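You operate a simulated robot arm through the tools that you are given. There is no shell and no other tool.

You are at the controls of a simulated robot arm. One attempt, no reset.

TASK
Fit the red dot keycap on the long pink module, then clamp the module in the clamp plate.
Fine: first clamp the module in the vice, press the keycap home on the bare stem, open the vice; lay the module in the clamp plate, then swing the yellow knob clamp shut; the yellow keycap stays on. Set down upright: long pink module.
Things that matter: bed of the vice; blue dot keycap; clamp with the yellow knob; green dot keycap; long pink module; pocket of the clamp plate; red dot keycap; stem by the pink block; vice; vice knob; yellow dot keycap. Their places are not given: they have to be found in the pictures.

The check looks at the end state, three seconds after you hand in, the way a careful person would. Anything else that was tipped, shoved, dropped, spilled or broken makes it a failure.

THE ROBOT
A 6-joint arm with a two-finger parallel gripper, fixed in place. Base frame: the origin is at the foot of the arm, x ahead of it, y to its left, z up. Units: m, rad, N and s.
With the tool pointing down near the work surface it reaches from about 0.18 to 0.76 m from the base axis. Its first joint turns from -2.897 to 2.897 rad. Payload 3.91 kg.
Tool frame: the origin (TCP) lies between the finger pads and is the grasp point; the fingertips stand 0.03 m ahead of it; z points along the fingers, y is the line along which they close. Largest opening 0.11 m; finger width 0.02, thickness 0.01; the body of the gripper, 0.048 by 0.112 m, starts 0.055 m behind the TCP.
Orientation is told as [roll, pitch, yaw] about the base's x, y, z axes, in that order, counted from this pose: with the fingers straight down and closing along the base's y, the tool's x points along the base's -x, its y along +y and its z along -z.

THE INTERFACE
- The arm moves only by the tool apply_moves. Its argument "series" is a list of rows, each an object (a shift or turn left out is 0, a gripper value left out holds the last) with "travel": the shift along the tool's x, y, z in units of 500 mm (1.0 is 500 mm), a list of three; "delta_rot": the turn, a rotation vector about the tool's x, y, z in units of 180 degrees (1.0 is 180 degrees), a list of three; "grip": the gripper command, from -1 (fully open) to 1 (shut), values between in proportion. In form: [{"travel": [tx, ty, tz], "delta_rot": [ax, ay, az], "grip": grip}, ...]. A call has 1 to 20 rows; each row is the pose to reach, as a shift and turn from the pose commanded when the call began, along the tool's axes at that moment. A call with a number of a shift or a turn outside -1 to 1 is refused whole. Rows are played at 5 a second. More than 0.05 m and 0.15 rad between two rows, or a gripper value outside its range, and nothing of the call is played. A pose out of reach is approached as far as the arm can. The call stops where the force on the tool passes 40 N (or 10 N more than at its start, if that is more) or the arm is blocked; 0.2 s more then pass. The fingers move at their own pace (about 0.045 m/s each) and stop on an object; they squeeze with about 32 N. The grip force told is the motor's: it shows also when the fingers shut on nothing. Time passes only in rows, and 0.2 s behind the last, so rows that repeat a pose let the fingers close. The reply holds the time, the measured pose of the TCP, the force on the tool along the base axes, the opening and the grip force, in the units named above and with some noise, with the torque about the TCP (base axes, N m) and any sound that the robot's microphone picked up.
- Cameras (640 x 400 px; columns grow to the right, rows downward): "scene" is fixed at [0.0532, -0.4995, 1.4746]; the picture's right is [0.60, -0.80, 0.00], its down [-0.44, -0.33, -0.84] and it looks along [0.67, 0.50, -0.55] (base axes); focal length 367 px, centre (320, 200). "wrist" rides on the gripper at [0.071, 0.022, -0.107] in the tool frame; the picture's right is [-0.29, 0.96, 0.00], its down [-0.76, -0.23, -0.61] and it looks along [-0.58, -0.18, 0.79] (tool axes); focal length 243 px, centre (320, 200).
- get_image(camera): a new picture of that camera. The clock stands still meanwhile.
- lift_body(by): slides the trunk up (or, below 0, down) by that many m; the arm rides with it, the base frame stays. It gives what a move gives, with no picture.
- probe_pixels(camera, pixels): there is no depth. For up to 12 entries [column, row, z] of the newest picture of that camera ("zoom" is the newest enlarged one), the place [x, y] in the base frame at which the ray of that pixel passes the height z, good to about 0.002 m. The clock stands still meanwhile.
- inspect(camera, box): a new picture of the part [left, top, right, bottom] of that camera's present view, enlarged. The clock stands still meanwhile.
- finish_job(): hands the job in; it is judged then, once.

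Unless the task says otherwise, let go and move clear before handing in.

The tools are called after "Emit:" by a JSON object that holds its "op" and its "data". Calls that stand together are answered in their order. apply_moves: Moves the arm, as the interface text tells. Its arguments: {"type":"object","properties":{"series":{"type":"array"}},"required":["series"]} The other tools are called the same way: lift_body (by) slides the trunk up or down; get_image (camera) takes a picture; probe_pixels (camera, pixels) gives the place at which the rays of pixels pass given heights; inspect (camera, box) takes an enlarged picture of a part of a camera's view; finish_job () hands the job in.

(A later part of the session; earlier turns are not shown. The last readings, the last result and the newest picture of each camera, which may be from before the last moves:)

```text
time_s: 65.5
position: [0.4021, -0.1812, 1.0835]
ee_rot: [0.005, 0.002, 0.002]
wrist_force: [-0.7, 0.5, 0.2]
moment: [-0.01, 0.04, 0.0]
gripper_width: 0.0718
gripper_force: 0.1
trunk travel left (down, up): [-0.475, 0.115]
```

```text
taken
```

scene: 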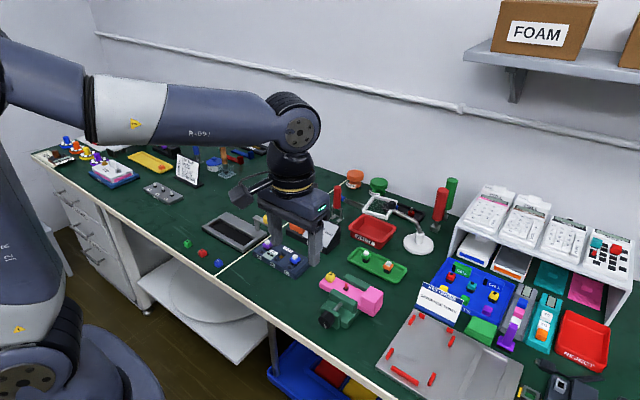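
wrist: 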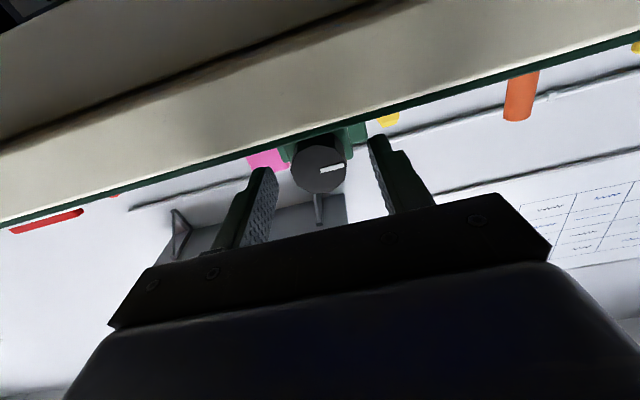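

The arm is back to tool-down at (0.402,-0.181,1.084). I'll move above the vice to measure the clamped module's stem from nearly straight above.

Emit:
{"op": "apply_moves", "data": {"series": [{"travel": [-0.073, -0.003, 0.05]}, {"travel": [-0.146, -0.006, 0.1]}, {"travel": [-0.219, -0.009, 0.15]}, {"travel": [-0.292, -0.012, 0.2]}, {"travel": [-0.365, -0.015, 0.25]}, {"travel": [-0.436, -0.018, 0.307]}, {"travel": [-0.436, -0.018, 0.307]}]}}

Emit:
{"op": "get_image", "data": {"camera": "wrist"}}

Emit:
{"op": "inspect", "data": {"camera": "wrist", "box": [260, 20, 420, 130]}}

```text
time_s: 67.1
position: [0.6172, -0.1883, 0.9287]
ee_rot: [0.004, 0.001, 0.002]
wrist_force: [0.1, 0.0, 0.5]
moment: [0.01, 0.03, 0.02]
gripper_width: 0.0713
gripper_force: 0.1
trunk travel left (down, up): [-0.475, 0.115]
```

```text
taken
```

wrist: 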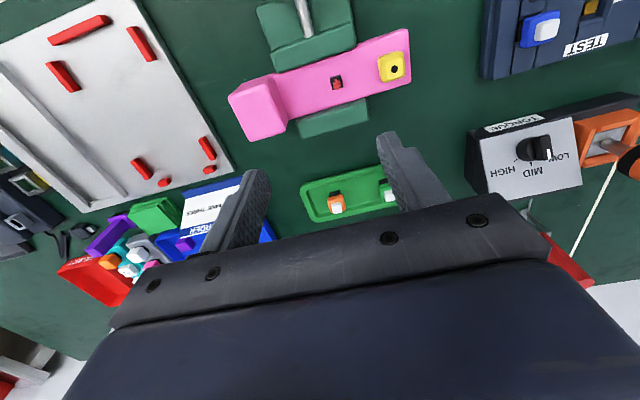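

```text
3.64 times, centred on (340, 75) of wrist
```

zoom: 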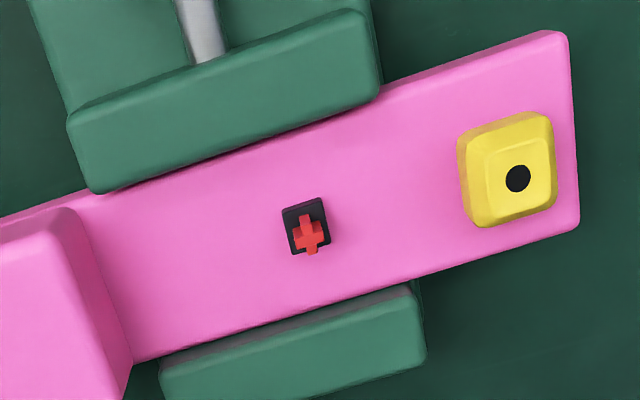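

The module is held snugly between both jaws. I'll triangulate the stem tip and its base from this view and the scene camera.

Emit:
{"op": "inspect", "data": {"camera": "wrist", "box": [322, 65, 352, 95]}}

Emit:
{"op": "probe_pixels", "data": {"camera": "zoom", "pixels": [[320, 200, 0.8]]}}

Emit:
{"op": "inspect", "data": {"camera": "scene", "box": [330, 270, 360, 300]}}

```text
13.33 times, centred on (337, 80) of wrist
```

zoom: 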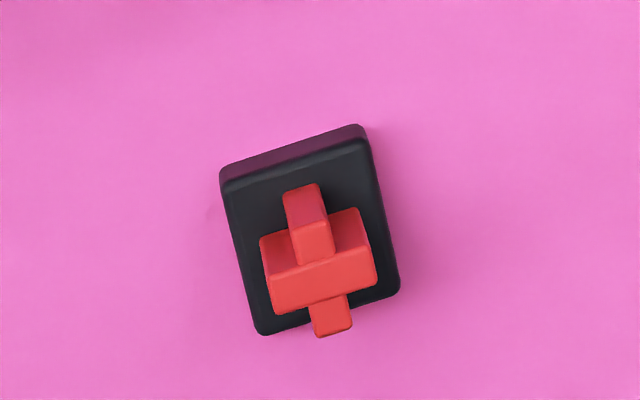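

```text
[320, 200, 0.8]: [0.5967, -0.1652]
```

```text
13.33 times, centred on (345, 285) of scene
```

zoom: 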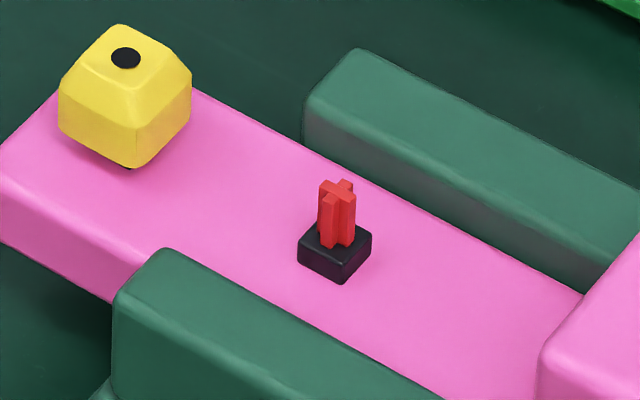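

The stem is a red cross aligned with x and y; I'll triangulate its top.

Emit:
{"op": "probe_pixels", "data": {"camera": "wrist", "pixels": [[337.4, 85.6, 0.8], [337.4, 85.6, 0.82], [335.8, 81, 0.796], [369.5, 89, 0.8]]}}

Emit:
{"op": "probe_pixels", "data": {"camera": "scene", "pixels": [[346.3, 284.2, 0.8], [346.3, 284.2, 0.82], [346.2, 288.6, 0.796], [330.4, 274.3, 0.8], [330.4, 274.3, 0.82]]}}

Emit:
{"op": "inspect", "data": {"camera": "wrist", "box": [372, 45, 412, 90]}}

```text
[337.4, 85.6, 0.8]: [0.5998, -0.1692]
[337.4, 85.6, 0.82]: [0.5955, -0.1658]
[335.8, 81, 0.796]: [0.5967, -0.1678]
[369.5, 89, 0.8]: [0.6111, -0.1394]
```

```text
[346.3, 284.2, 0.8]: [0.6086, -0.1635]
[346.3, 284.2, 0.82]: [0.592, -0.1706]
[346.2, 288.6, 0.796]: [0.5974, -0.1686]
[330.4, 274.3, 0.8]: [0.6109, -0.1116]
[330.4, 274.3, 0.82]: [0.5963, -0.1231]
```

```text
8.89 times, centred on (392, 68) of wrist
```

zoom: 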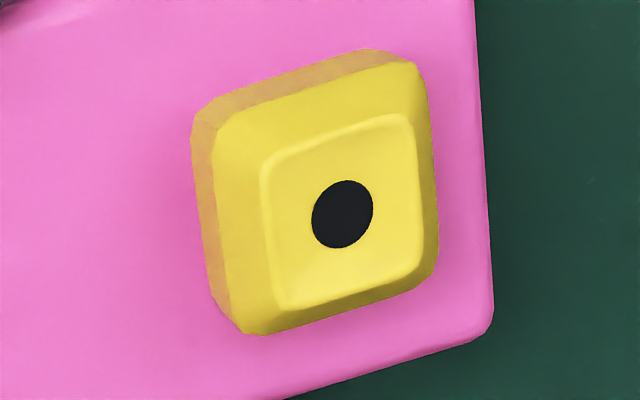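

Stem top at (0.597,-0.168,0.814), with the cross arms along x and y. Now I'll move over to the red dot keycap for a close measuring view.

Emit:
{"op": "apply_moves", "data": {"series": [{"travel": [0.017, 0.085, 0]}, {"travel": [0.034, 0.17, 0]}, {"travel": [0.052, 0.255, 0]}, {"travel": [0.07, 0.34, 0]}, {"travel": [0.087, 0.425, 0]}, {"travel": [0.104, 0.51, 0]}, {"travel": [0.122, 0.595, 0]}, {"travel": [0.14, 0.68, 0]}, {"travel": [0.157, 0.77, 0]}, {"travel": [0.174, 0.856, 0]}, {"travel": [0.174, 0.856, 0]}]}}

Emit:
{"op": "get_image", "data": {"camera": "wrist"}}

Emit:
{"op": "inspect", "data": {"camera": "scene", "box": [180, 235, 230, 270]}}

```text
time_s: 69.5
position: [0.5294, 0.2394, 0.9303]
ee_rot: [0.003, 0.002, 0.002]
wrist_force: [-0.3, -0.9, -0.2]
moment: [0.01, 0.0, 0.0]
gripper_width: 0.0714
gripper_force: 0.0
trunk travel left (down, up): [-0.475, 0.115]
```

```text
taken
```

wrist: 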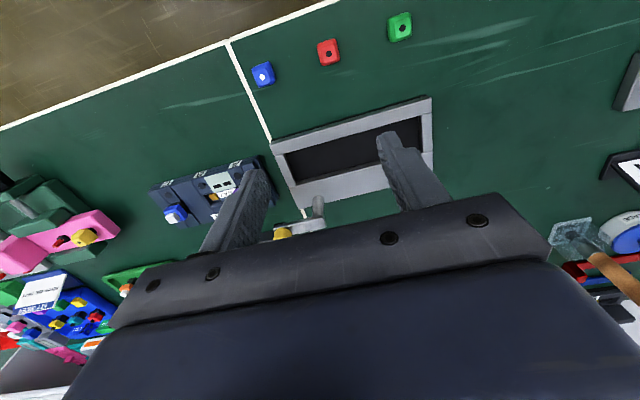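

```text
11.43 times, centred on (205, 252) of scene
```

zoom: 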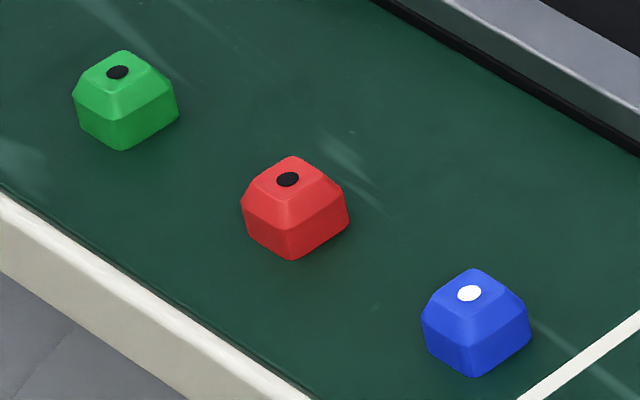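

Red dot cap is at wrist (329,52) with green and blue about 0.08 m to each side. I'll zoom and probe it.

Emit:
{"op": "inspect", "data": {"camera": "wrist", "box": [304, 30, 354, 74]}}

Emit:
{"op": "probe_pixels", "data": {"camera": "wrist", "pixels": [[329.5, 54, 0.75], [329.5, 54, 0.77]]}}

Emit:
{"op": "probe_pixels", "data": {"camera": "scene", "pixels": [[202.2, 250.2, 0.75], [202.2, 250.2, 0.77], [202.4, 257.1, 0.75]]}}

```text
9.09 times, centred on (329, 52) of wrist
```

zoom: 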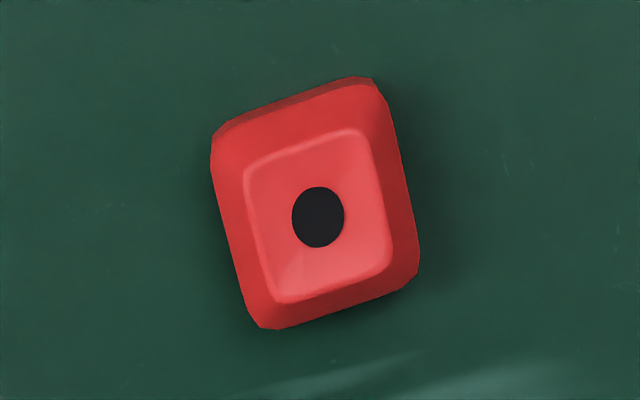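

```text
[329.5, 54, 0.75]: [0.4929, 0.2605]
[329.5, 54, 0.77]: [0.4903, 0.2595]
```

```text
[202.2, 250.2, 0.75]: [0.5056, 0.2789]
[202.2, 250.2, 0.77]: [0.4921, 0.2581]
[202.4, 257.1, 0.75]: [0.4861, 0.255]
```

The dot sits at about (0.490,0.259), cap top near z 0.77, and the cap is square to x/y. I'll narrow the fingers to about 0.04 and descend over it to z≈0.81 for a check.

Emit:
{"op": "apply_moves", "data": {"series": [{"travel": [0.04, 0.02, 0.05], "grip": 0.27}, {"travel": [0.078, 0.039, 0.1], "grip": 0.27}, {"travel": [0.078, 0.039, 0.17]}, {"travel": [0.078, 0.039, 0.235]}, {"travel": [0.078, 0.039, 0.235]}]}}

Emit:
{"op": "get_image", "data": {"camera": "wrist"}}

Emit:
{"op": "inspect", "data": {"camera": "scene", "box": [175, 225, 235, 270]}}

```text
time_s: 70.7
position: [0.4941, 0.2594, 0.8132]
ee_rot: [0.004, 0.002, 0.002]
wrist_force: [-0.3, -0.4, -1.5]
moment: [0.0, 0.02, 0.04]
gripper_width: 0.0402
gripper_force: 0.0
trunk travel left (down, up): [-0.475, 0.115]
```

```text
taken
```

wrist: 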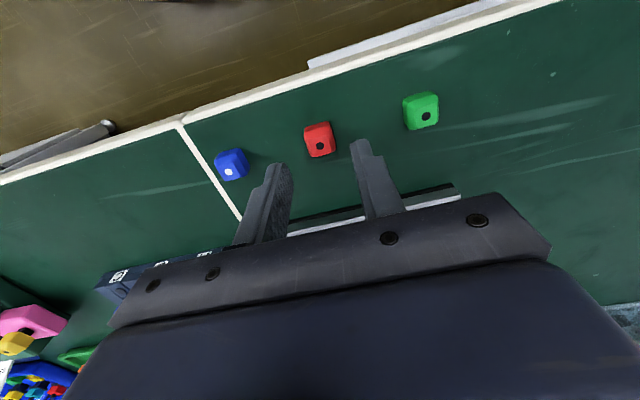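

```text
8.89 times, centred on (205, 248) of scene
```

zoom: 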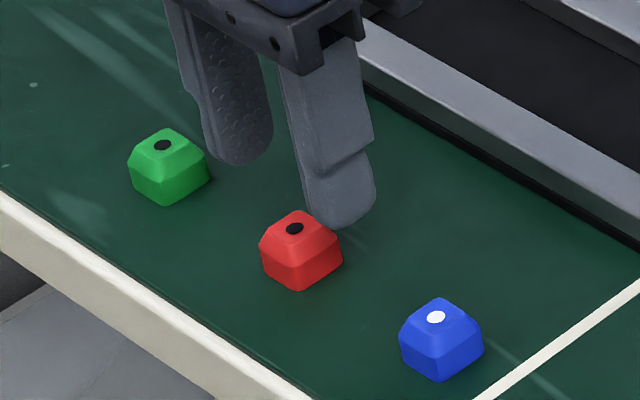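

I'll re-probe the cap's dot from this closer view to fine-tune the grasp position.

Emit:
{"op": "inspect", "data": {"camera": "wrist", "box": [295, 115, 345, 165]}}

Emit:
{"op": "probe_pixels", "data": {"camera": "wrist", "pixels": [[320, 145, 0.768], [320, 140, 0.76]]}}

Emit:
{"op": "probe_pixels", "data": {"camera": "scene", "pixels": [[202.2, 248.6, 0.768], [202.2, 250.2, 0.768], [202.1, 255.6, 0.75]]}}

```text
8.00 times, centred on (320, 140) of wrist
```

zoom: 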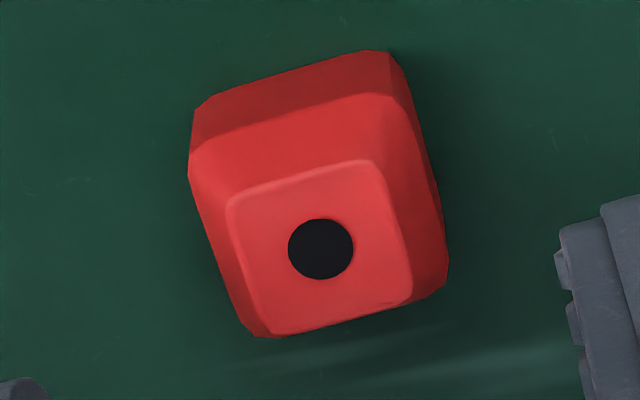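

```text
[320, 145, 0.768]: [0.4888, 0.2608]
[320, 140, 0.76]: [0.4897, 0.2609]
```

```text
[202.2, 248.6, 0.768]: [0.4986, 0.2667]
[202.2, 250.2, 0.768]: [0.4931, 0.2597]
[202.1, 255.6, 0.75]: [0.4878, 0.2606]
```

The cap centre is (0.4905,0.260). I'll correct 3.5 mm toward -x and descend to z≈0.785.

Emit:
{"op": "apply_moves", "data": {"series": [{"travel": [0.007, 0.001, 0]}, {"travel": [0.007, 0.001, 0.02]}, {"travel": [0.007, 0.001, 0.04]}, {"travel": [0.007, 0.001, 0.054]}, {"travel": [0.007, 0.001, 0.054]}]}}

Emit:
{"op": "inspect", "data": {"camera": "scene", "box": [175, 225, 235, 270]}}

Emit:
{"op": "inspect", "data": {"camera": "wrist", "box": [250, 110, 400, 220]}}

```text
time_s: 71.9
position: [0.4893, 0.2591, 0.7862]
ee_rot: [0.003, 0.002, 0.002]
wrist_force: [0.3, 0.0, 0.5]
moment: [0.02, -0.01, 0.01]
gripper_width: 0.04
gripper_force: 0.0
trunk travel left (down, up): [-0.475, 0.115]
```

```text
8.89 times, centred on (205, 248) of scene
```

zoom: 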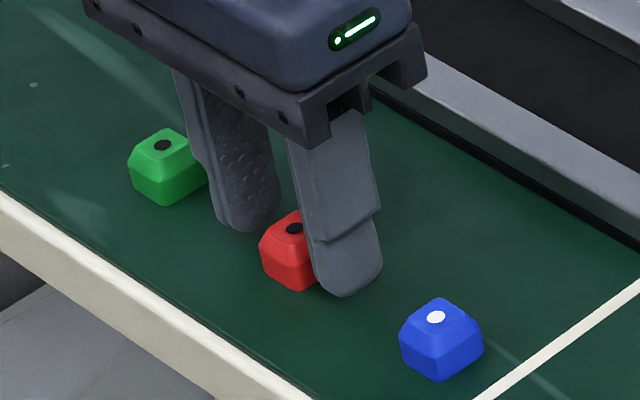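

```text
3.64 times, centred on (325, 165) of wrist
```

zoom: 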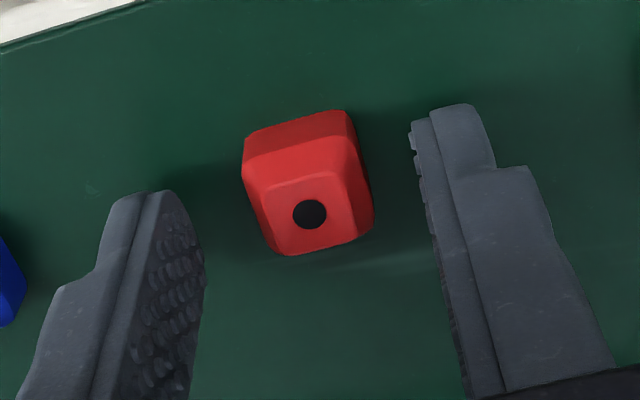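

The fingers straddle the cap and x is aligned. I'll lower another 2 mm, watching for table contact.

Emit:
{"op": "apply_moves", "data": {"series": [{"travel": [0, 0, 0.002]}, {"travel": [0, 0, 0.004]}, {"travel": [0, 0, 0.004]}]}}

```text
time_s: 72.7
position: [0.4897, 0.2584, 0.7844]
ee_rot: [0.003, 0.003, 0.001]
wrist_force: [0.3, -0.2, -0.4]
moment: [-0.01, 0.02, 0.01]
gripper_width: 0.04
gripper_force: 0.1
trunk travel left (down, up): [-0.475, 0.115]
```

No contact yet at tip height of about 0.754. I'll go down 1 mm more and close on the cap.

Emit:
{"op": "apply_moves", "data": {"series": [{"travel": [0, 0, 0.002]}, {"travel": [0, 0, 0.002], "grip": 1}, {"travel": [0, 0, 0.002], "grip": 1}, {"travel": [0, 0, 0.002], "grip": 1}, {"travel": [0, 0, 0.002], "grip": 1}]}}

Emit:
{"op": "inspect", "data": {"camera": "scene", "box": [175, 225, 235, 270]}}

Emit:
{"op": "inspect", "data": {"camera": "wrist", "box": [250, 110, 400, 220]}}

```text
time_s: 73.9
position: [0.4893, 0.2583, 0.7845]
ee_rot: [0.004, 0.003, 0.001]
wrist_force: [-0.6, 0.1, 0.6]
moment: [0.03, 0.01, -0.03]
gripper_width: 0.0186
gripper_force: 32.1
trunk travel left (down, up): [-0.475, 0.115]
```

```text
8.89 times, centred on (205, 248) of scene
```

zoom: 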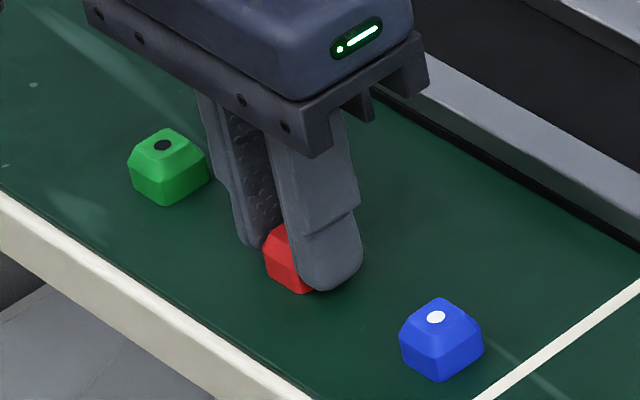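

```text
3.64 times, centred on (325, 165) of wrist
```

zoom: 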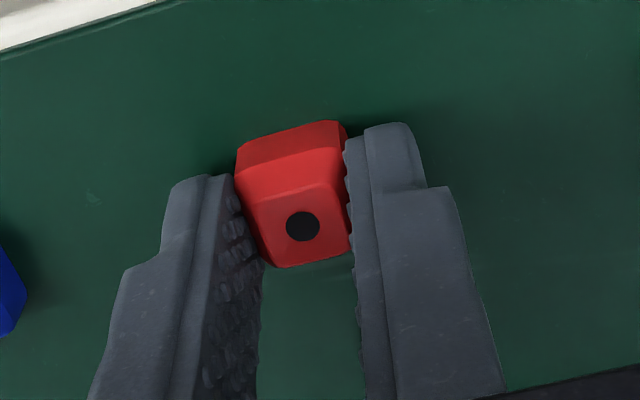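

The cap is gripped at 0.0186 m with 32 N, square between the pads. I'll lift it 60 mm and inspect.

Emit:
{"op": "apply_moves", "data": {"series": [{"travel": [0, 0, -0.02]}, {"travel": [0, 0, -0.06]}, {"travel": [0, 0, -0.12]}, {"travel": [0, 0, -0.2]}, {"travel": [0, 0, -0.28]}, {"travel": [0, 0, -0.28]}]}}

Emit:
{"op": "inspect", "data": {"camera": "wrist", "box": [270, 120, 370, 190]}}

Emit:
{"op": "inspect", "data": {"camera": "scene", "box": [170, 185, 240, 270]}}

```text
time_s: 75.3
position: [0.4892, 0.2574, 0.9242]
ee_rot: [0.004, 0.003, 0.002]
wrist_force: [-0.7, 0.1, -0.7]
moment: [-0.02, 0.0, -0.01]
gripper_width: 0.0186
gripper_force: 32.0
trunk travel left (down, up): [-0.475, 0.115]
```

```text
5.71 times, centred on (320, 155) of wrist
```

zoom: 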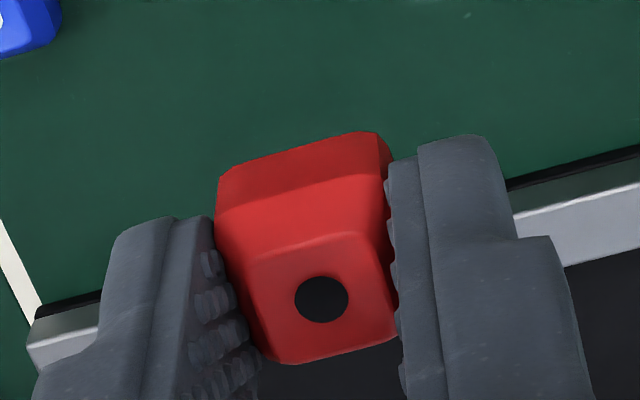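

```text
4.71 times, centred on (205, 228) of scene
```

zoom: 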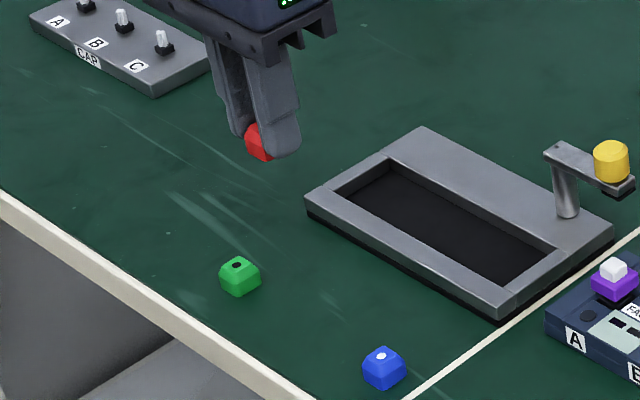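

The cap is held square; its dot at wrist (320.4,172.4) works out to within 1 mm of the tool axis. I'll carry it to above the stem at (0.596,-0.168).

Emit:
{"op": "apply_moves", "data": {"series": [{"travel": [-0.021, -0.085, -0.01]}, {"travel": [-0.043, -0.17, -0.01]}, {"travel": [-0.064, -0.255, -0.01]}, {"travel": [-0.085, -0.34, -0.01]}, {"travel": [-0.107, -0.425, -0.01]}, {"travel": [-0.128, -0.51, -0.01]}, {"travel": [-0.15, -0.595, -0.01]}, {"travel": [-0.171, -0.68, -0.01]}, {"travel": [-0.192, -0.766, -0.01]}, {"travel": [-0.2136, -0.8508, -0.01]}, {"travel": [-0.2136, -0.8508, -0.01]}]}}

Emit:
{"op": "get_image", "data": {"camera": "wrist"}}

Emit:
{"op": "inspect", "data": {"camera": "wrist", "box": [270, 80, 370, 190]}}

```text
time_s: 77.7
position: [0.5997, -0.1684, 0.9253]
ee_rot: [0.005, 0.002, 0.003]
wrist_force: [-0.3, 0.4, -1.3]
moment: [-0.01, -0.03, -0.01]
gripper_width: 0.0187
gripper_force: 32.1
trunk travel left (down, up): [-0.475, 0.115]
```

```text
taken
```

wrist: 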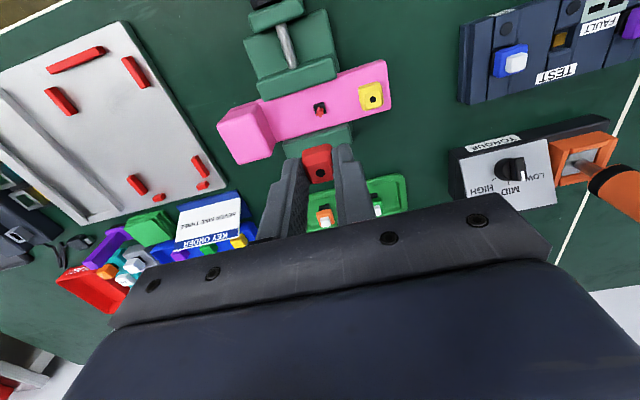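

```text
3.64 times, centred on (320, 135) of wrist
```

zoom: 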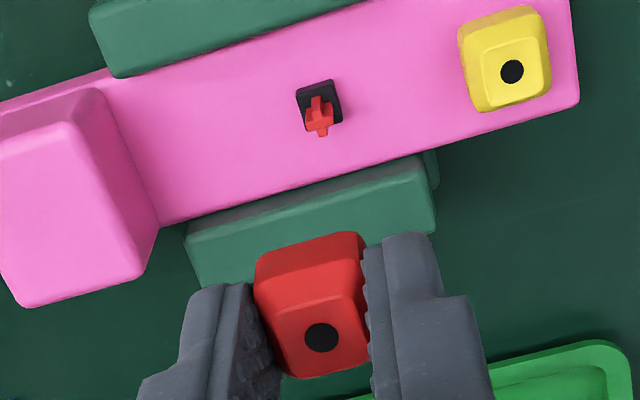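

The stem at wrist (319.7,114) is about 4 px short of where it should be for perfect alignment, so the tool is ~3.5 mm too far in +x. I'll probe the stem from here to confirm.

Emit:
{"op": "inspect", "data": {"camera": "wrist", "box": [305, 95, 335, 125]}}

Emit:
{"op": "probe_pixels", "data": {"camera": "wrist", "pixels": [[319.7, 112, 0.814], [319.7, 114.4, 0.814], [320.2, 107.5, 0.796], [320.4, 172.4, 0.907]]}}

```text
13.33 times, centred on (320, 110) of wrist
```

zoom: 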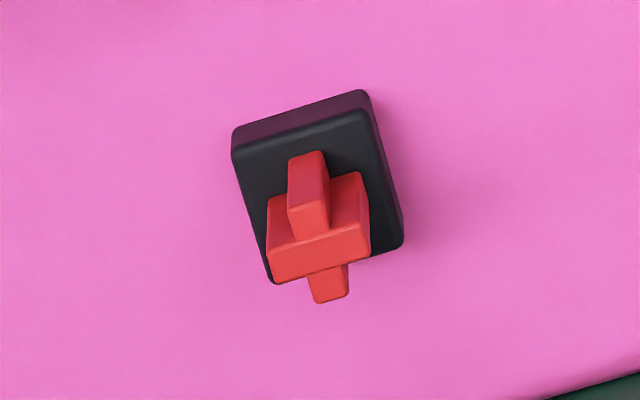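

```text
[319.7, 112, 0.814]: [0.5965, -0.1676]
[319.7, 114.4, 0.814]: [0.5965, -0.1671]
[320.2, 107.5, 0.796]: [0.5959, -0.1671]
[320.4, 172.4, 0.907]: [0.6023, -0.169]
```

Both estimates say shift about 5 mm toward -x with y already aligned. I'll make that shift and come down to z≈0.895 to check again.

Emit:
{"op": "apply_moves", "data": {"series": [{"travel": [0.005, 0, 0.03]}, {"travel": [0.0098, 0.0006, 0.061]}, {"travel": [0.0098, 0.0006, 0.061]}]}}

Emit:
{"op": "inspect", "data": {"camera": "wrist", "box": [270, 100, 370, 190]}}

Emit:
{"op": "inspect", "data": {"camera": "wrist", "box": [300, 115, 340, 145]}}

Emit:
{"op": "inspect", "data": {"camera": "scene", "box": [325, 250, 375, 305]}}

```text
time_s: 78.5
position: [0.5933, -0.1674, 0.8962]
ee_rot: [0.003, 0.001, 0.002]
wrist_force: [0.0, -0.4, 0.1]
moment: [-0.01, -0.01, 0.04]
gripper_width: 0.0188
gripper_force: 32.2
trunk travel left (down, up): [-0.475, 0.115]
```

```text
4.44 times, centred on (320, 145) of wrist
```

zoom: 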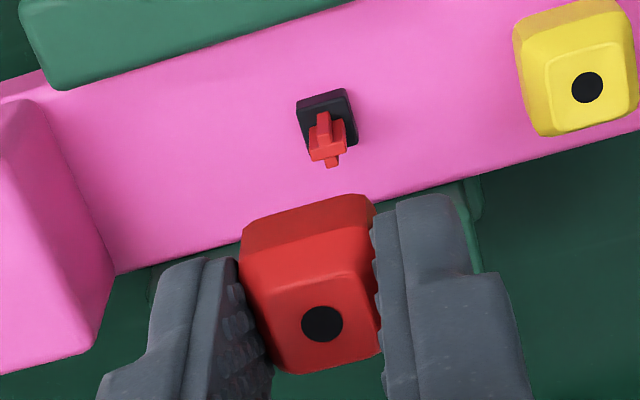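

```text
13.33 times, centred on (320, 130) of wrist
```

zoom: 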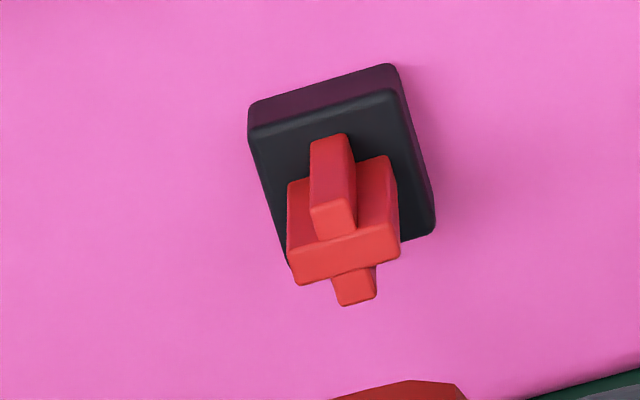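

```text
7.27 times, centred on (350, 278) of scene
```

zoom: 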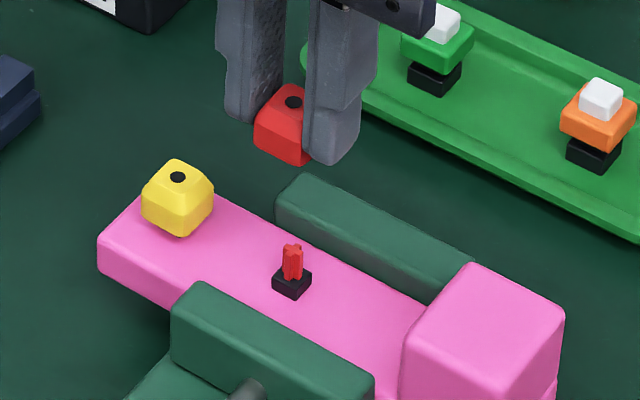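

Now the stem at wrist (321.7,133.9) sits about 3 px past the aligned row 130.8, so I overshot slightly; I'll shift +2.5 mm in x and +0.8 mm in y and re-check.

Emit:
{"op": "apply_moves", "data": {"series": [{"travel": [-0.005, 0.0016, 0]}, {"travel": [-0.005, 0.0016, 0]}, {"travel": [-0.005, 0.0016, 0]}]}}

Emit:
{"op": "inspect", "data": {"camera": "wrist", "box": [300, 115, 340, 145]}}

Emit:
{"op": "inspect", "data": {"camera": "wrist", "box": [290, 140, 350, 190]}}

Emit:
{"op": "probe_pixels", "data": {"camera": "wrist", "pixels": [[320, 130.8, 0.814], [320, 172.4, 0.878]]}}

```text
time_s: 79.3
position: [0.5952, -0.1678, 0.8961]
ee_rot: [0.001, 0.001, 0.004]
wrist_force: [-0.4, -0.4, -0.1]
moment: [0.02, 0.04, -0.03]
gripper_width: 0.0189
gripper_force: 32.0
trunk travel left (down, up): [-0.475, 0.115]
```

```text
13.33 times, centred on (320, 130) of wrist
```

zoom: 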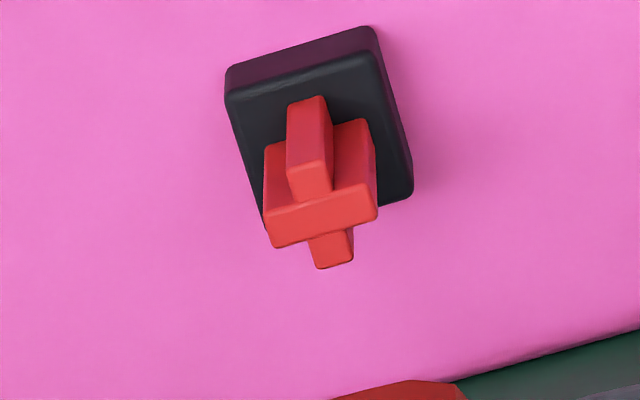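

```text
8.00 times, centred on (320, 165) of wrist
```

zoom: 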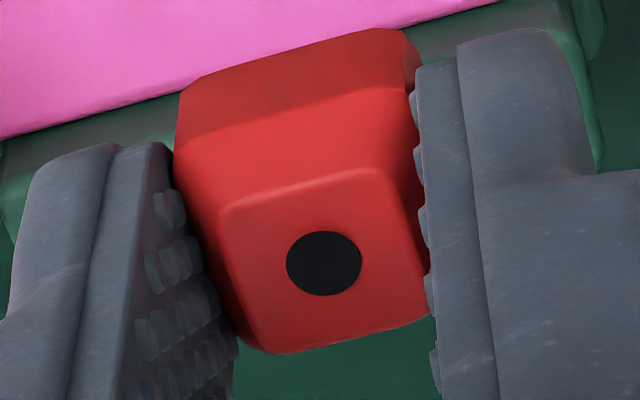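

```text
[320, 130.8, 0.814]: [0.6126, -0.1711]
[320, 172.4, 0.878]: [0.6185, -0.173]
```

The stem now reads (320.2,130.5) against the aligned target (319.8,130.8), which is within about 0.3 mm. I'll descend to just above the stem tip (z≈0.854) and look from the scene camera.

Emit:
{"op": "apply_moves", "data": {"series": [{"travel": [0, 0, 0.03]}, {"travel": [0, 0, 0.06]}, {"travel": [0, 0, 0.084]}, {"travel": [0, 0, 0.084]}]}}

Emit:
{"op": "inspect", "data": {"camera": "scene", "box": [330, 260, 370, 300]}}

Emit:
{"op": "inspect", "data": {"camera": "wrist", "box": [280, 110, 360, 190]}}

```text
time_s: 80.3
position: [0.595, -0.1667, 0.8548]
ee_rot: [0.005, -0.001, 0.002]
wrist_force: [-0.7, -0.5, -0.3]
moment: [0.01, 0.01, 0.01]
gripper_width: 0.0185
gripper_force: 32.2
trunk travel left (down, up): [-0.475, 0.115]
```

```text
10.00 times, centred on (350, 280) of scene
```

zoom: 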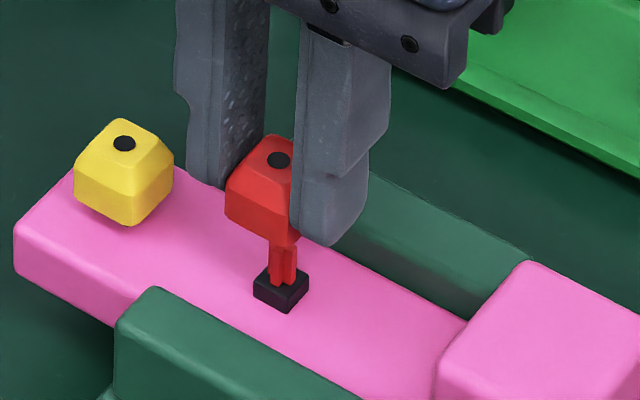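

```text
5.00 times, centred on (320, 150) of wrist
```

zoom: 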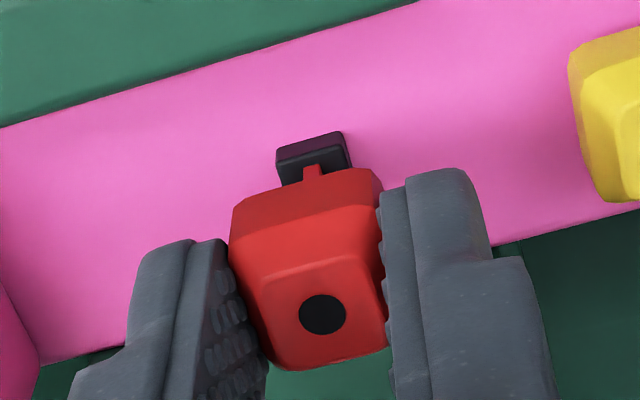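

The cap is just above the stem. I'll check the y alignment with scene probes of the cap's dot and the housing's top.

Emit:
{"op": "inspect", "data": {"camera": "scene", "box": [338, 270, 356, 294]}}

Emit:
{"op": "probe_pixels", "data": {"camera": "scene", "pixels": [[345.8, 276, 0.837], [346, 288.5, 0.7985], [346.3, 284.2, 0.814], [330.4, 274.3, 0.8135]]}}

```text
16.00 times, centred on (347, 282) of scene
```

zoom: 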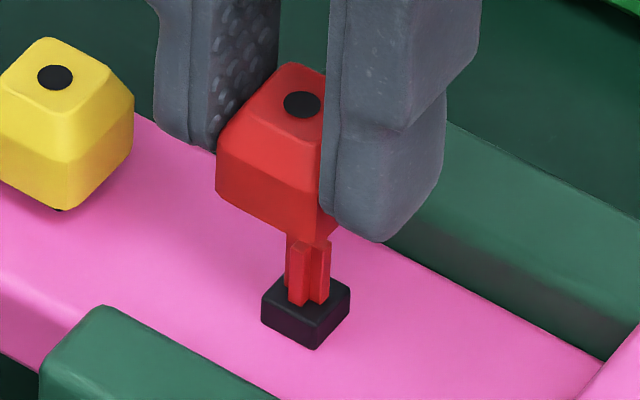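

```text
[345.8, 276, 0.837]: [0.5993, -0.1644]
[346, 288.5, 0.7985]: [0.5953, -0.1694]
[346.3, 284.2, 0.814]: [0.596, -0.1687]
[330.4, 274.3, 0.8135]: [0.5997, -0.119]
```

The two views together say the stem tip is lower (z≈0.806) than I had assumed, which means the cap is about 3 mm short in x. I'll shift +3 mm in x and -0.5 mm in y and re-check from both cameras.

Emit:
{"op": "apply_moves", "data": {"series": [{"travel": [-0.006, -0.001, 0]}, {"travel": [-0.006, -0.001, 0]}, {"travel": [-0.006, -0.001, 0]}]}}

Emit:
{"op": "inspect", "data": {"camera": "scene", "box": [338, 270, 356, 294]}}

Emit:
{"op": "inspect", "data": {"camera": "wrist", "box": [290, 120, 350, 170]}}

```text
time_s: 81.1
position: [0.5972, -0.1668, 0.8531]
ee_rot: [0.003, 0.002, 0.001]
wrist_force: [-0.4, 0.3, -0.4]
moment: [-0.01, 0.04, -0.03]
gripper_width: 0.0188
gripper_force: 32.3
trunk travel left (down, up): [-0.475, 0.115]
```

```text
16.00 times, centred on (347, 282) of scene
```

zoom: 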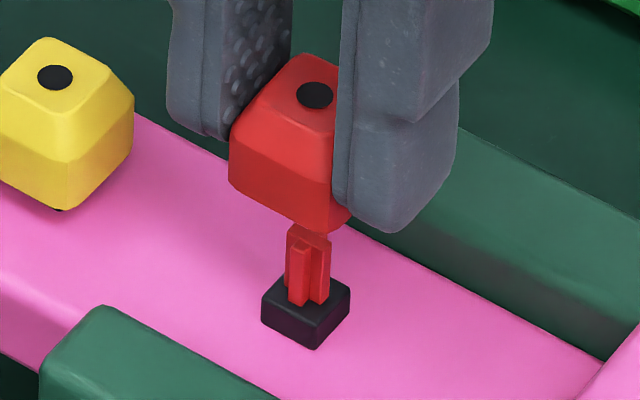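

```text
8.00 times, centred on (320, 145) of wrist
```

zoom: 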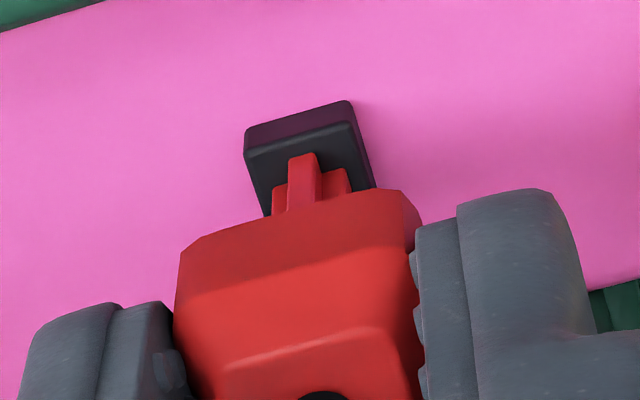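

The scene columns now line up (dot 346.7, housing 346.1, expected 345.95), and the wrist view agrees to about 1 mm. I'll nudge 0.6 mm more in x and lower slowly toward the stem.

Emit:
{"op": "apply_moves", "data": {"series": [{"travel": [-0.0012, 0, 0.006]}, {"travel": [-0.0012, 0, 0.012]}, {"travel": [-0.0012, 0, 0.018]}, {"travel": [-0.0012, 0, 0.024]}, {"travel": [-0.0012, 0, 0.024]}]}}

Emit:
{"op": "inspect", "data": {"camera": "scene", "box": [338, 270, 356, 294]}}

```text
time_s: 82.3
position: [0.5989, -0.1671, 0.8415]
ee_rot: [0.006, 0.002, 0.001]
wrist_force: [0.9, -0.6, 0.0]
moment: [-0.03, 0.02, 0.03]
gripper_width: 0.0185
gripper_force: 31.8
trunk travel left (down, up): [-0.475, 0.115]
```

```text
16.00 times, centred on (347, 282) of scene
```

zoom: 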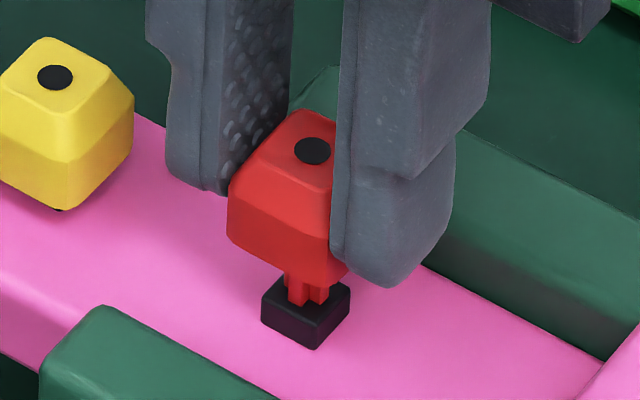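

No contact force yet and the cap is lined up over the stem. Continuing down in small steps.

Emit:
{"op": "apply_moves", "data": {"series": [{"travel": [0, 0, 0.003]}, {"travel": [0, 0, 0.006]}, {"travel": [0, 0, 0.008]}, {"travel": [0, 0, 0.008]}]}}

Emit:
{"op": "inspect", "data": {"camera": "scene", "box": [338, 270, 356, 294]}}

```text
time_s: 83.3
position: [0.5984, -0.1668, 0.8382]
ee_rot: [0.004, 0.002, 0.002]
wrist_force: [0.4, 0.4, -0.1]
moment: [0.02, 0.01, 0.01]
gripper_width: 0.0186
gripper_force: 32.1
trunk travel left (down, up): [-0.475, 0.115]
```

```text
16.00 times, centred on (347, 282) of scene
```

zoom: 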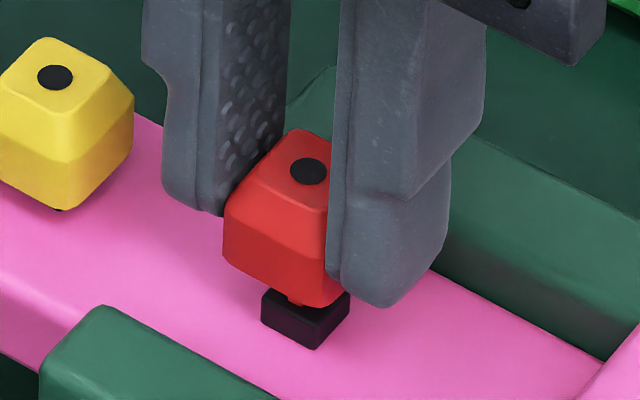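

Only the base of the stem still shows under the cap, with no side force. I'll press down further in small steps while watching the force.

Emit:
{"op": "apply_moves", "data": {"series": [{"travel": [0, 0, 0.003]}, {"travel": [0, 0, 0.006]}, {"travel": [0, 0, 0.006]}]}}

Emit:
{"op": "inspect", "data": {"camera": "scene", "box": [338, 270, 356, 294]}}

```text
time_s: 84.1
position: [0.598, -0.1672, 0.836]
ee_rot: [0.004, 0.002, 0.002]
wrist_force: [0.0, -0.4, -0.9]
moment: [0.04, 0.01, 0.01]
gripper_width: 0.0186
gripper_force: 32.3
trunk travel left (down, up): [-0.475, 0.115]
```

```text
16.00 times, centred on (347, 282) of scene
```

zoom: 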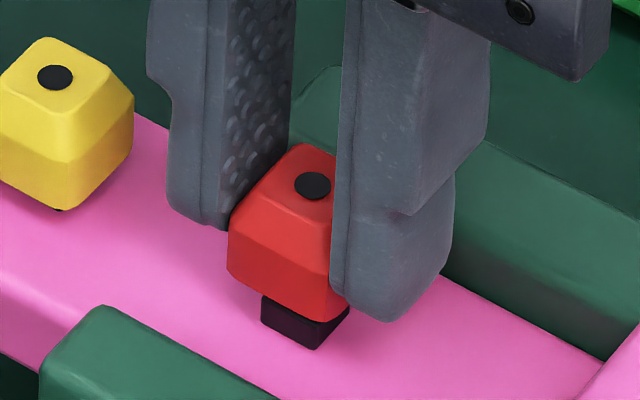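

Still free, so the cap is sliding over the stem. I'll continue down by 1–1.5 mm steps until the force rises.

Emit:
{"op": "apply_moves", "data": {"series": [{"travel": [0, 0, 0.002]}, {"travel": [0, 0, 0.004]}, {"travel": [0, 0, 0.006]}, {"travel": [0, 0, 0.006]}]}}

Emit:
{"op": "inspect", "data": {"camera": "scene", "box": [338, 270, 356, 294]}}

```text
time_s: 85.1
position: [0.5988, -0.166, 0.8321]
ee_rot: [0.002, 0.001, 0.001]
wrist_force: [0.8, -0.1, -0.2]
moment: [0.02, 0.01, -0.01]
gripper_width: 0.0187
gripper_force: 32.1
trunk travel left (down, up): [-0.475, 0.115]
```

```text
16.00 times, centred on (347, 282) of scene
```

zoom: 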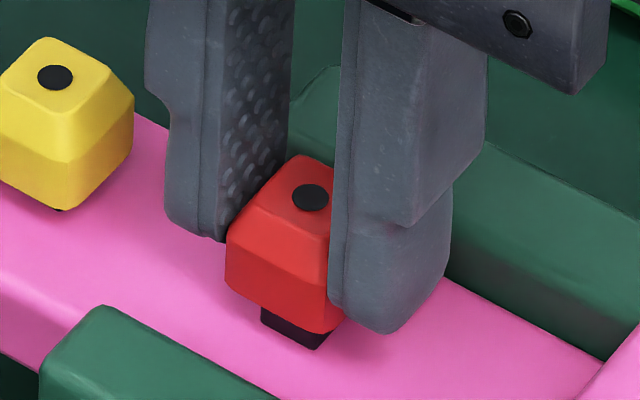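

The cap is nearly level with the yellow one's seating and still no force. Continuing down.

Emit:
{"op": "apply_moves", "data": {"series": [{"travel": [0, 0, 0.002]}, {"travel": [0, 0, 0.004]}, {"travel": [0, 0, 0.004]}]}}

Emit:
{"op": "inspect", "data": {"camera": "scene", "box": [338, 270, 356, 294]}}

```text
time_s: 85.9
position: [0.5961, -0.1669, 0.8313]
ee_rot: [0.004, 0.003, 0.002]
wrist_force: [-5.0, -1.3, 0.1]
moment: [-0.04, 0.15, 0.01]
gripper_width: 0.0187
gripper_force: 31.9
trunk travel left (down, up): [-0.475, 0.115]
```

```text
16.00 times, centred on (347, 282) of scene
```

zoom: 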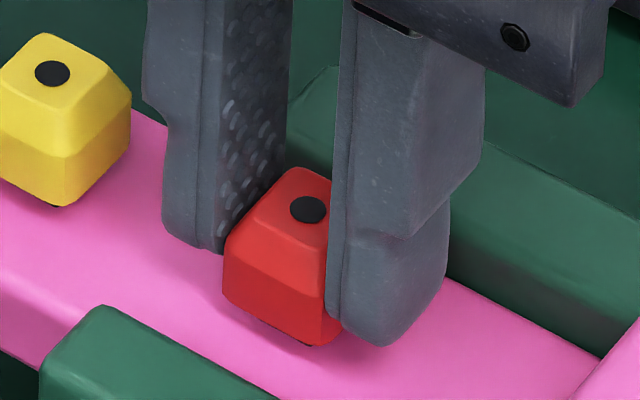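

The cap's dot at zoom (306,209) now sits where a seated cap should be relative to the yellow one, but there's only a small side force and no vertical load yet. I'll press further down in half-millimetre steps.

Emit:
{"op": "apply_moves", "data": {"series": [{"travel": [0, 0, 0.001]}, {"travel": [0, 0, 0.002]}, {"travel": [0, 0, 0.003]}, {"travel": [0, 0, 0.003]}]}}

Emit:
{"op": "inspect", "data": {"camera": "scene", "box": [338, 270, 356, 294]}}

Emit:
{"op": "inspect", "data": {"camera": "wrist", "box": [270, 100, 400, 200]}}

```text
time_s: 86.9
position: [0.5969, -0.167, 0.8309]
ee_rot: [0.004, 0.0, 0.002]
wrist_force: [-10.8, -3.6, 8.0]
moment: [-0.07, 0.33, 0.02]
gripper_width: 0.0188
gripper_force: 32.0
trunk travel left (down, up): [-0.475, 0.115]
```

```text
16.00 times, centred on (347, 282) of scene
```

zoom: 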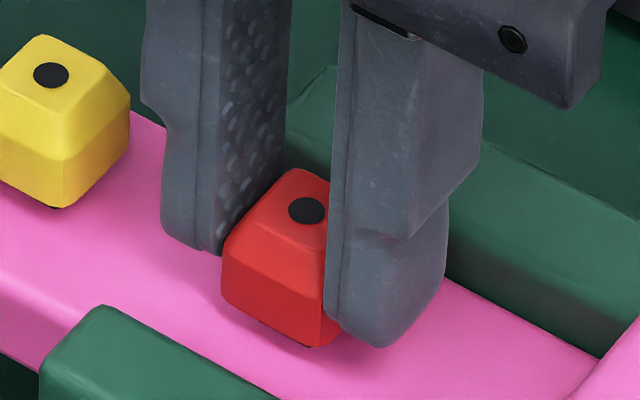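

```text
4.00 times, centred on (335, 150) of wrist
```

zoom: 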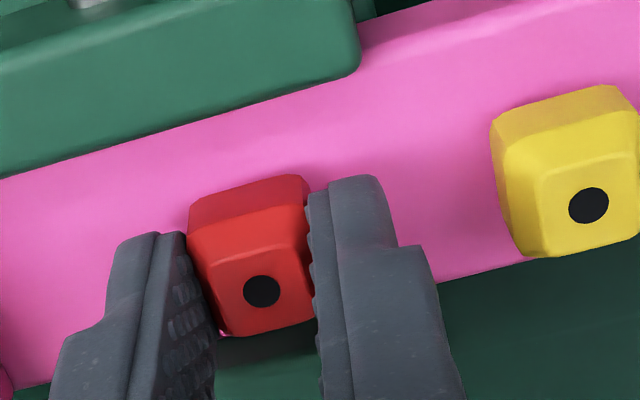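

Force now -10.8 N in x and +8 N in z: the cap is bearing slightly too far +x. I'll ease 0.5 mm back toward -x and keep pressing.

Emit:
{"op": "apply_moves", "data": {"series": [{"travel": [0.001, 0, 0]}, {"travel": [0.001, 0, 0.001]}, {"travel": [0.001, 0, 0.002]}, {"travel": [0.001, 0, 0.002]}]}}

```text
time_s: 87.9
position: [0.5978, -0.1666, 0.8303]
ee_rot: [0.003, -0.002, 0.002]
wrist_force: [-5.8, -2.7, 15.9]
moment: [-0.1, 0.2, 0.01]
gripper_width: 0.0189
gripper_force: 32.1
trunk travel left (down, up): [-0.475, 0.115]
```

Emit:
{"op": "apply_moves", "data": {"series": [{"travel": [0.0005, 0, 0.001]}, {"travel": [0.0008, 0, 0.002]}, {"travel": [0.0008, 0, 0.003]}, {"travel": [0.0008, 0, 0.003]}]}}

Emit:
{"op": "inspect", "data": {"camera": "scene", "box": [338, 270, 356, 294]}}

```text
time_s: 88.9
position: [0.5966, -0.166, 0.8289]
ee_rot: [0.002, -0.004, 0.002]
wrist_force: [0.9, -1.3, 29.0]
moment: [-0.07, -0.04, -0.01]
gripper_width: 0.0188
gripper_force: 31.7
trunk travel left (down, up): [-0.475, 0.115]
```

```text
16.00 times, centred on (347, 282) of scene
```

zoom: 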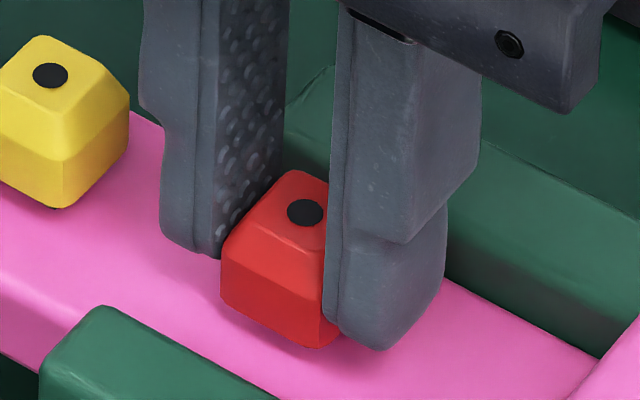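

Vertical load is 29 N and the red cap's height relative to the yellow matches a seated cap. I'll push slightly more to make sure it's home.

Emit:
{"op": "apply_moves", "data": {"series": [{"travel": [0, 0, 0.001]}, {"travel": [0, 0, 0.002]}, {"travel": [0, 0, 0.002]}]}}

Emit:
{"op": "inspect", "data": {"camera": "scene", "box": [338, 270, 356, 294]}}

```text
time_s: 89.7
position: [0.597, -0.1668, 0.8274]
ee_rot: [0.002, 0.0, 0.002]
wrist_force: [5.9, -1.9, 28.6]
moment: [-0.04, -0.2, -0.01]
gripper_width: 0.0189
gripper_force: 32.1
trunk travel left (down, up): [-0.475, 0.115]
```

```text
16.00 times, centred on (347, 282) of scene
```

zoom: 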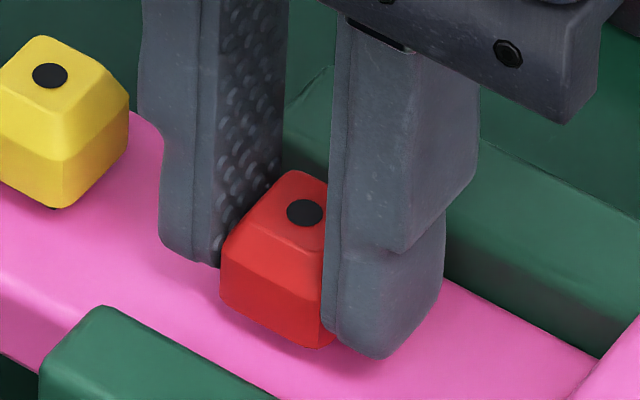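

The load held at about 28.6 N while the fingers slid down the cap, so the cap is bottomed out. I'll open the fingers without lifting, then rise.

Emit:
{"op": "apply_moves", "data": {"series": [{"grip": 0.2}, {"grip": 0.2}, {"grip": 0.2}]}}

Emit:
{"op": "apply_moves", "data": {"series": [{"travel": [0, 0, -0.02]}, {"travel": [0, 0, -0.06]}, {"travel": [0, 0, -0.1]}, {"travel": [0, 0, -0.1]}]}}

Emit:
{"op": "inspect", "data": {"camera": "scene", "box": [325, 265, 370, 300]}}

Emit:
{"op": "get_image", "data": {"camera": "wrist"}}

```text
time_s: 90.5
position: [0.5958, -0.167, 0.8256]
ee_rot: [0.005, 0.004, 0.002]
wrist_force: [-0.6, 0.8, 0.5]
moment: [0.01, 0.0, -0.01]
gripper_width: 0.044
gripper_force: 0.0
trunk travel left (down, up): [-0.475, 0.115]
```

```text
time_s: 91.5
position: [0.5973, -0.1652, 0.8785]
ee_rot: [0.003, 0.001, 0.001]
wrist_force: [-0.3, 0.6, 0.0]
moment: [0.02, -0.04, -0.02]
gripper_width: 0.0441
gripper_force: 0.0
trunk travel left (down, up): [-0.475, 0.115]
```

```text
11.43 times, centred on (348, 282) of scene
```

zoom: 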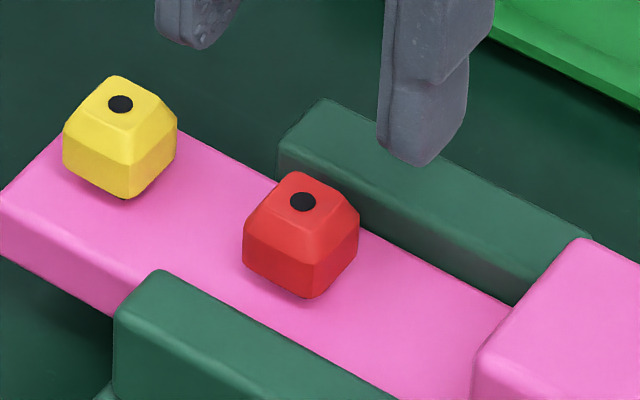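

```text
taken
```

wrist: 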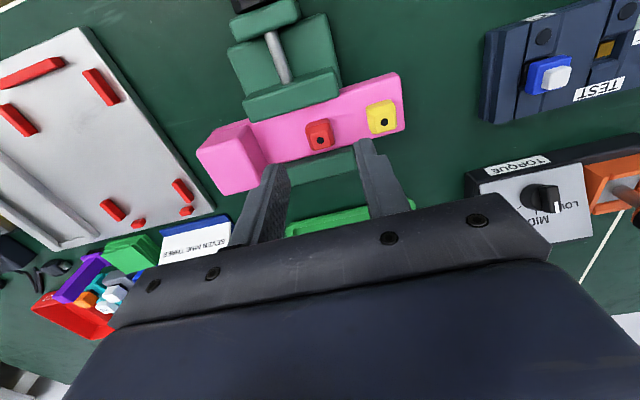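

The red cap sits on the stem like the yellow one. I'll compare both closely for tilt and height.

Emit:
{"op": "inspect", "data": {"camera": "scene", "box": [326, 268, 352, 294]}}

Emit:
{"op": "inspect", "data": {"camera": "wrist", "box": [290, 85, 410, 165]}}

```text
15.38 times, centred on (339, 281) of scene
```

zoom: 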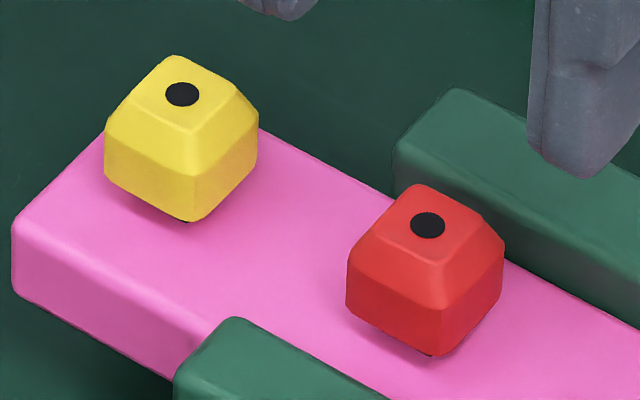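

```text
5.00 times, centred on (350, 125) of wrist
```

zoom: 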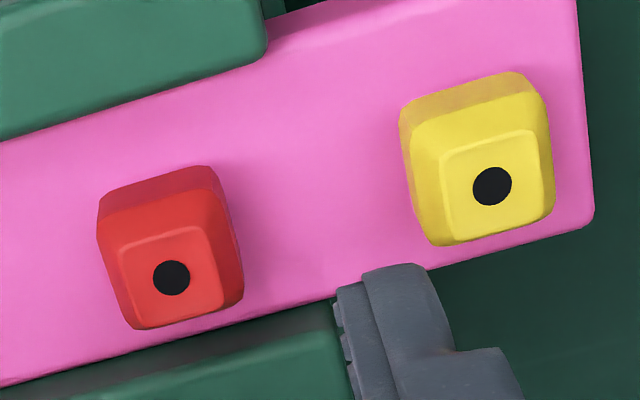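

The dots differ by (15.9,8.5) px against an expected (16.2,8.6) for equal height, so the red cap is fully home and level with the yellow one. Next I'll open the vice: retreat to the staging pose above the table edge.

Emit:
{"op": "apply_moves", "data": {"series": [{"travel": [0, 0, -0.09]}, {"travel": [0, 0, -0.18]}, {"travel": [0.06, -0.005, -0.25]}, {"travel": [0.13, -0.01, -0.31]}, {"travel": [0.2, -0.016, -0.36]}, {"travel": [0.28, -0.022, -0.4]}, {"travel": [0.36, -0.03, -0.41]}, {"travel": [0.39, -0.032, -0.41]}, {"travel": [0.39, -0.032, -0.41]}]}}

Emit:
{"op": "apply_moves", "data": {"series": [{"delta_rot": [0, -0.045, 0]}, {"delta_rot": [0, -0.09, 0]}, {"delta_rot": [0, -0.135, 0]}, {"delta_rot": [0, -0.18, 0]}, {"delta_rot": [0, -0.225, 0]}, {"delta_rot": [0, -0.27, 0]}, {"delta_rot": [0, -0.315, 0]}, {"delta_rot": [0, -0.36, 0]}, {"delta_rot": [0, -0.405, 0]}, {"delta_rot": [0, -0.45, 0]}, {"delta_rot": [0, -0.495, 0]}, {"delta_rot": [0, -0.5, 0]}, {"delta_rot": [0, -0.5, 0]}]}}

```text
time_s: 93.5
position: [0.4032, -0.1832, 1.0827]
ee_rot: [0.004, 0.001, 0.002]
wrist_force: [-0.2, 0.2, 0.0]
moment: [-0.01, 0.01, -0.01]
gripper_width: 0.0438
gripper_force: 0.0
trunk travel left (down, up): [-0.475, 0.115]
```

```text
time_s: 96.3
position: [0.4022, -0.1832, 1.0802]
ee_rot: [1.176, -1.567, -1.175]
wrist_force: [-0.5, 0.3, -0.3]
moment: [0.01, 0.01, 0.01]
gripper_width: 0.044
gripper_force: 0.1
trunk travel left (down, up): [-0.475, 0.115]
```

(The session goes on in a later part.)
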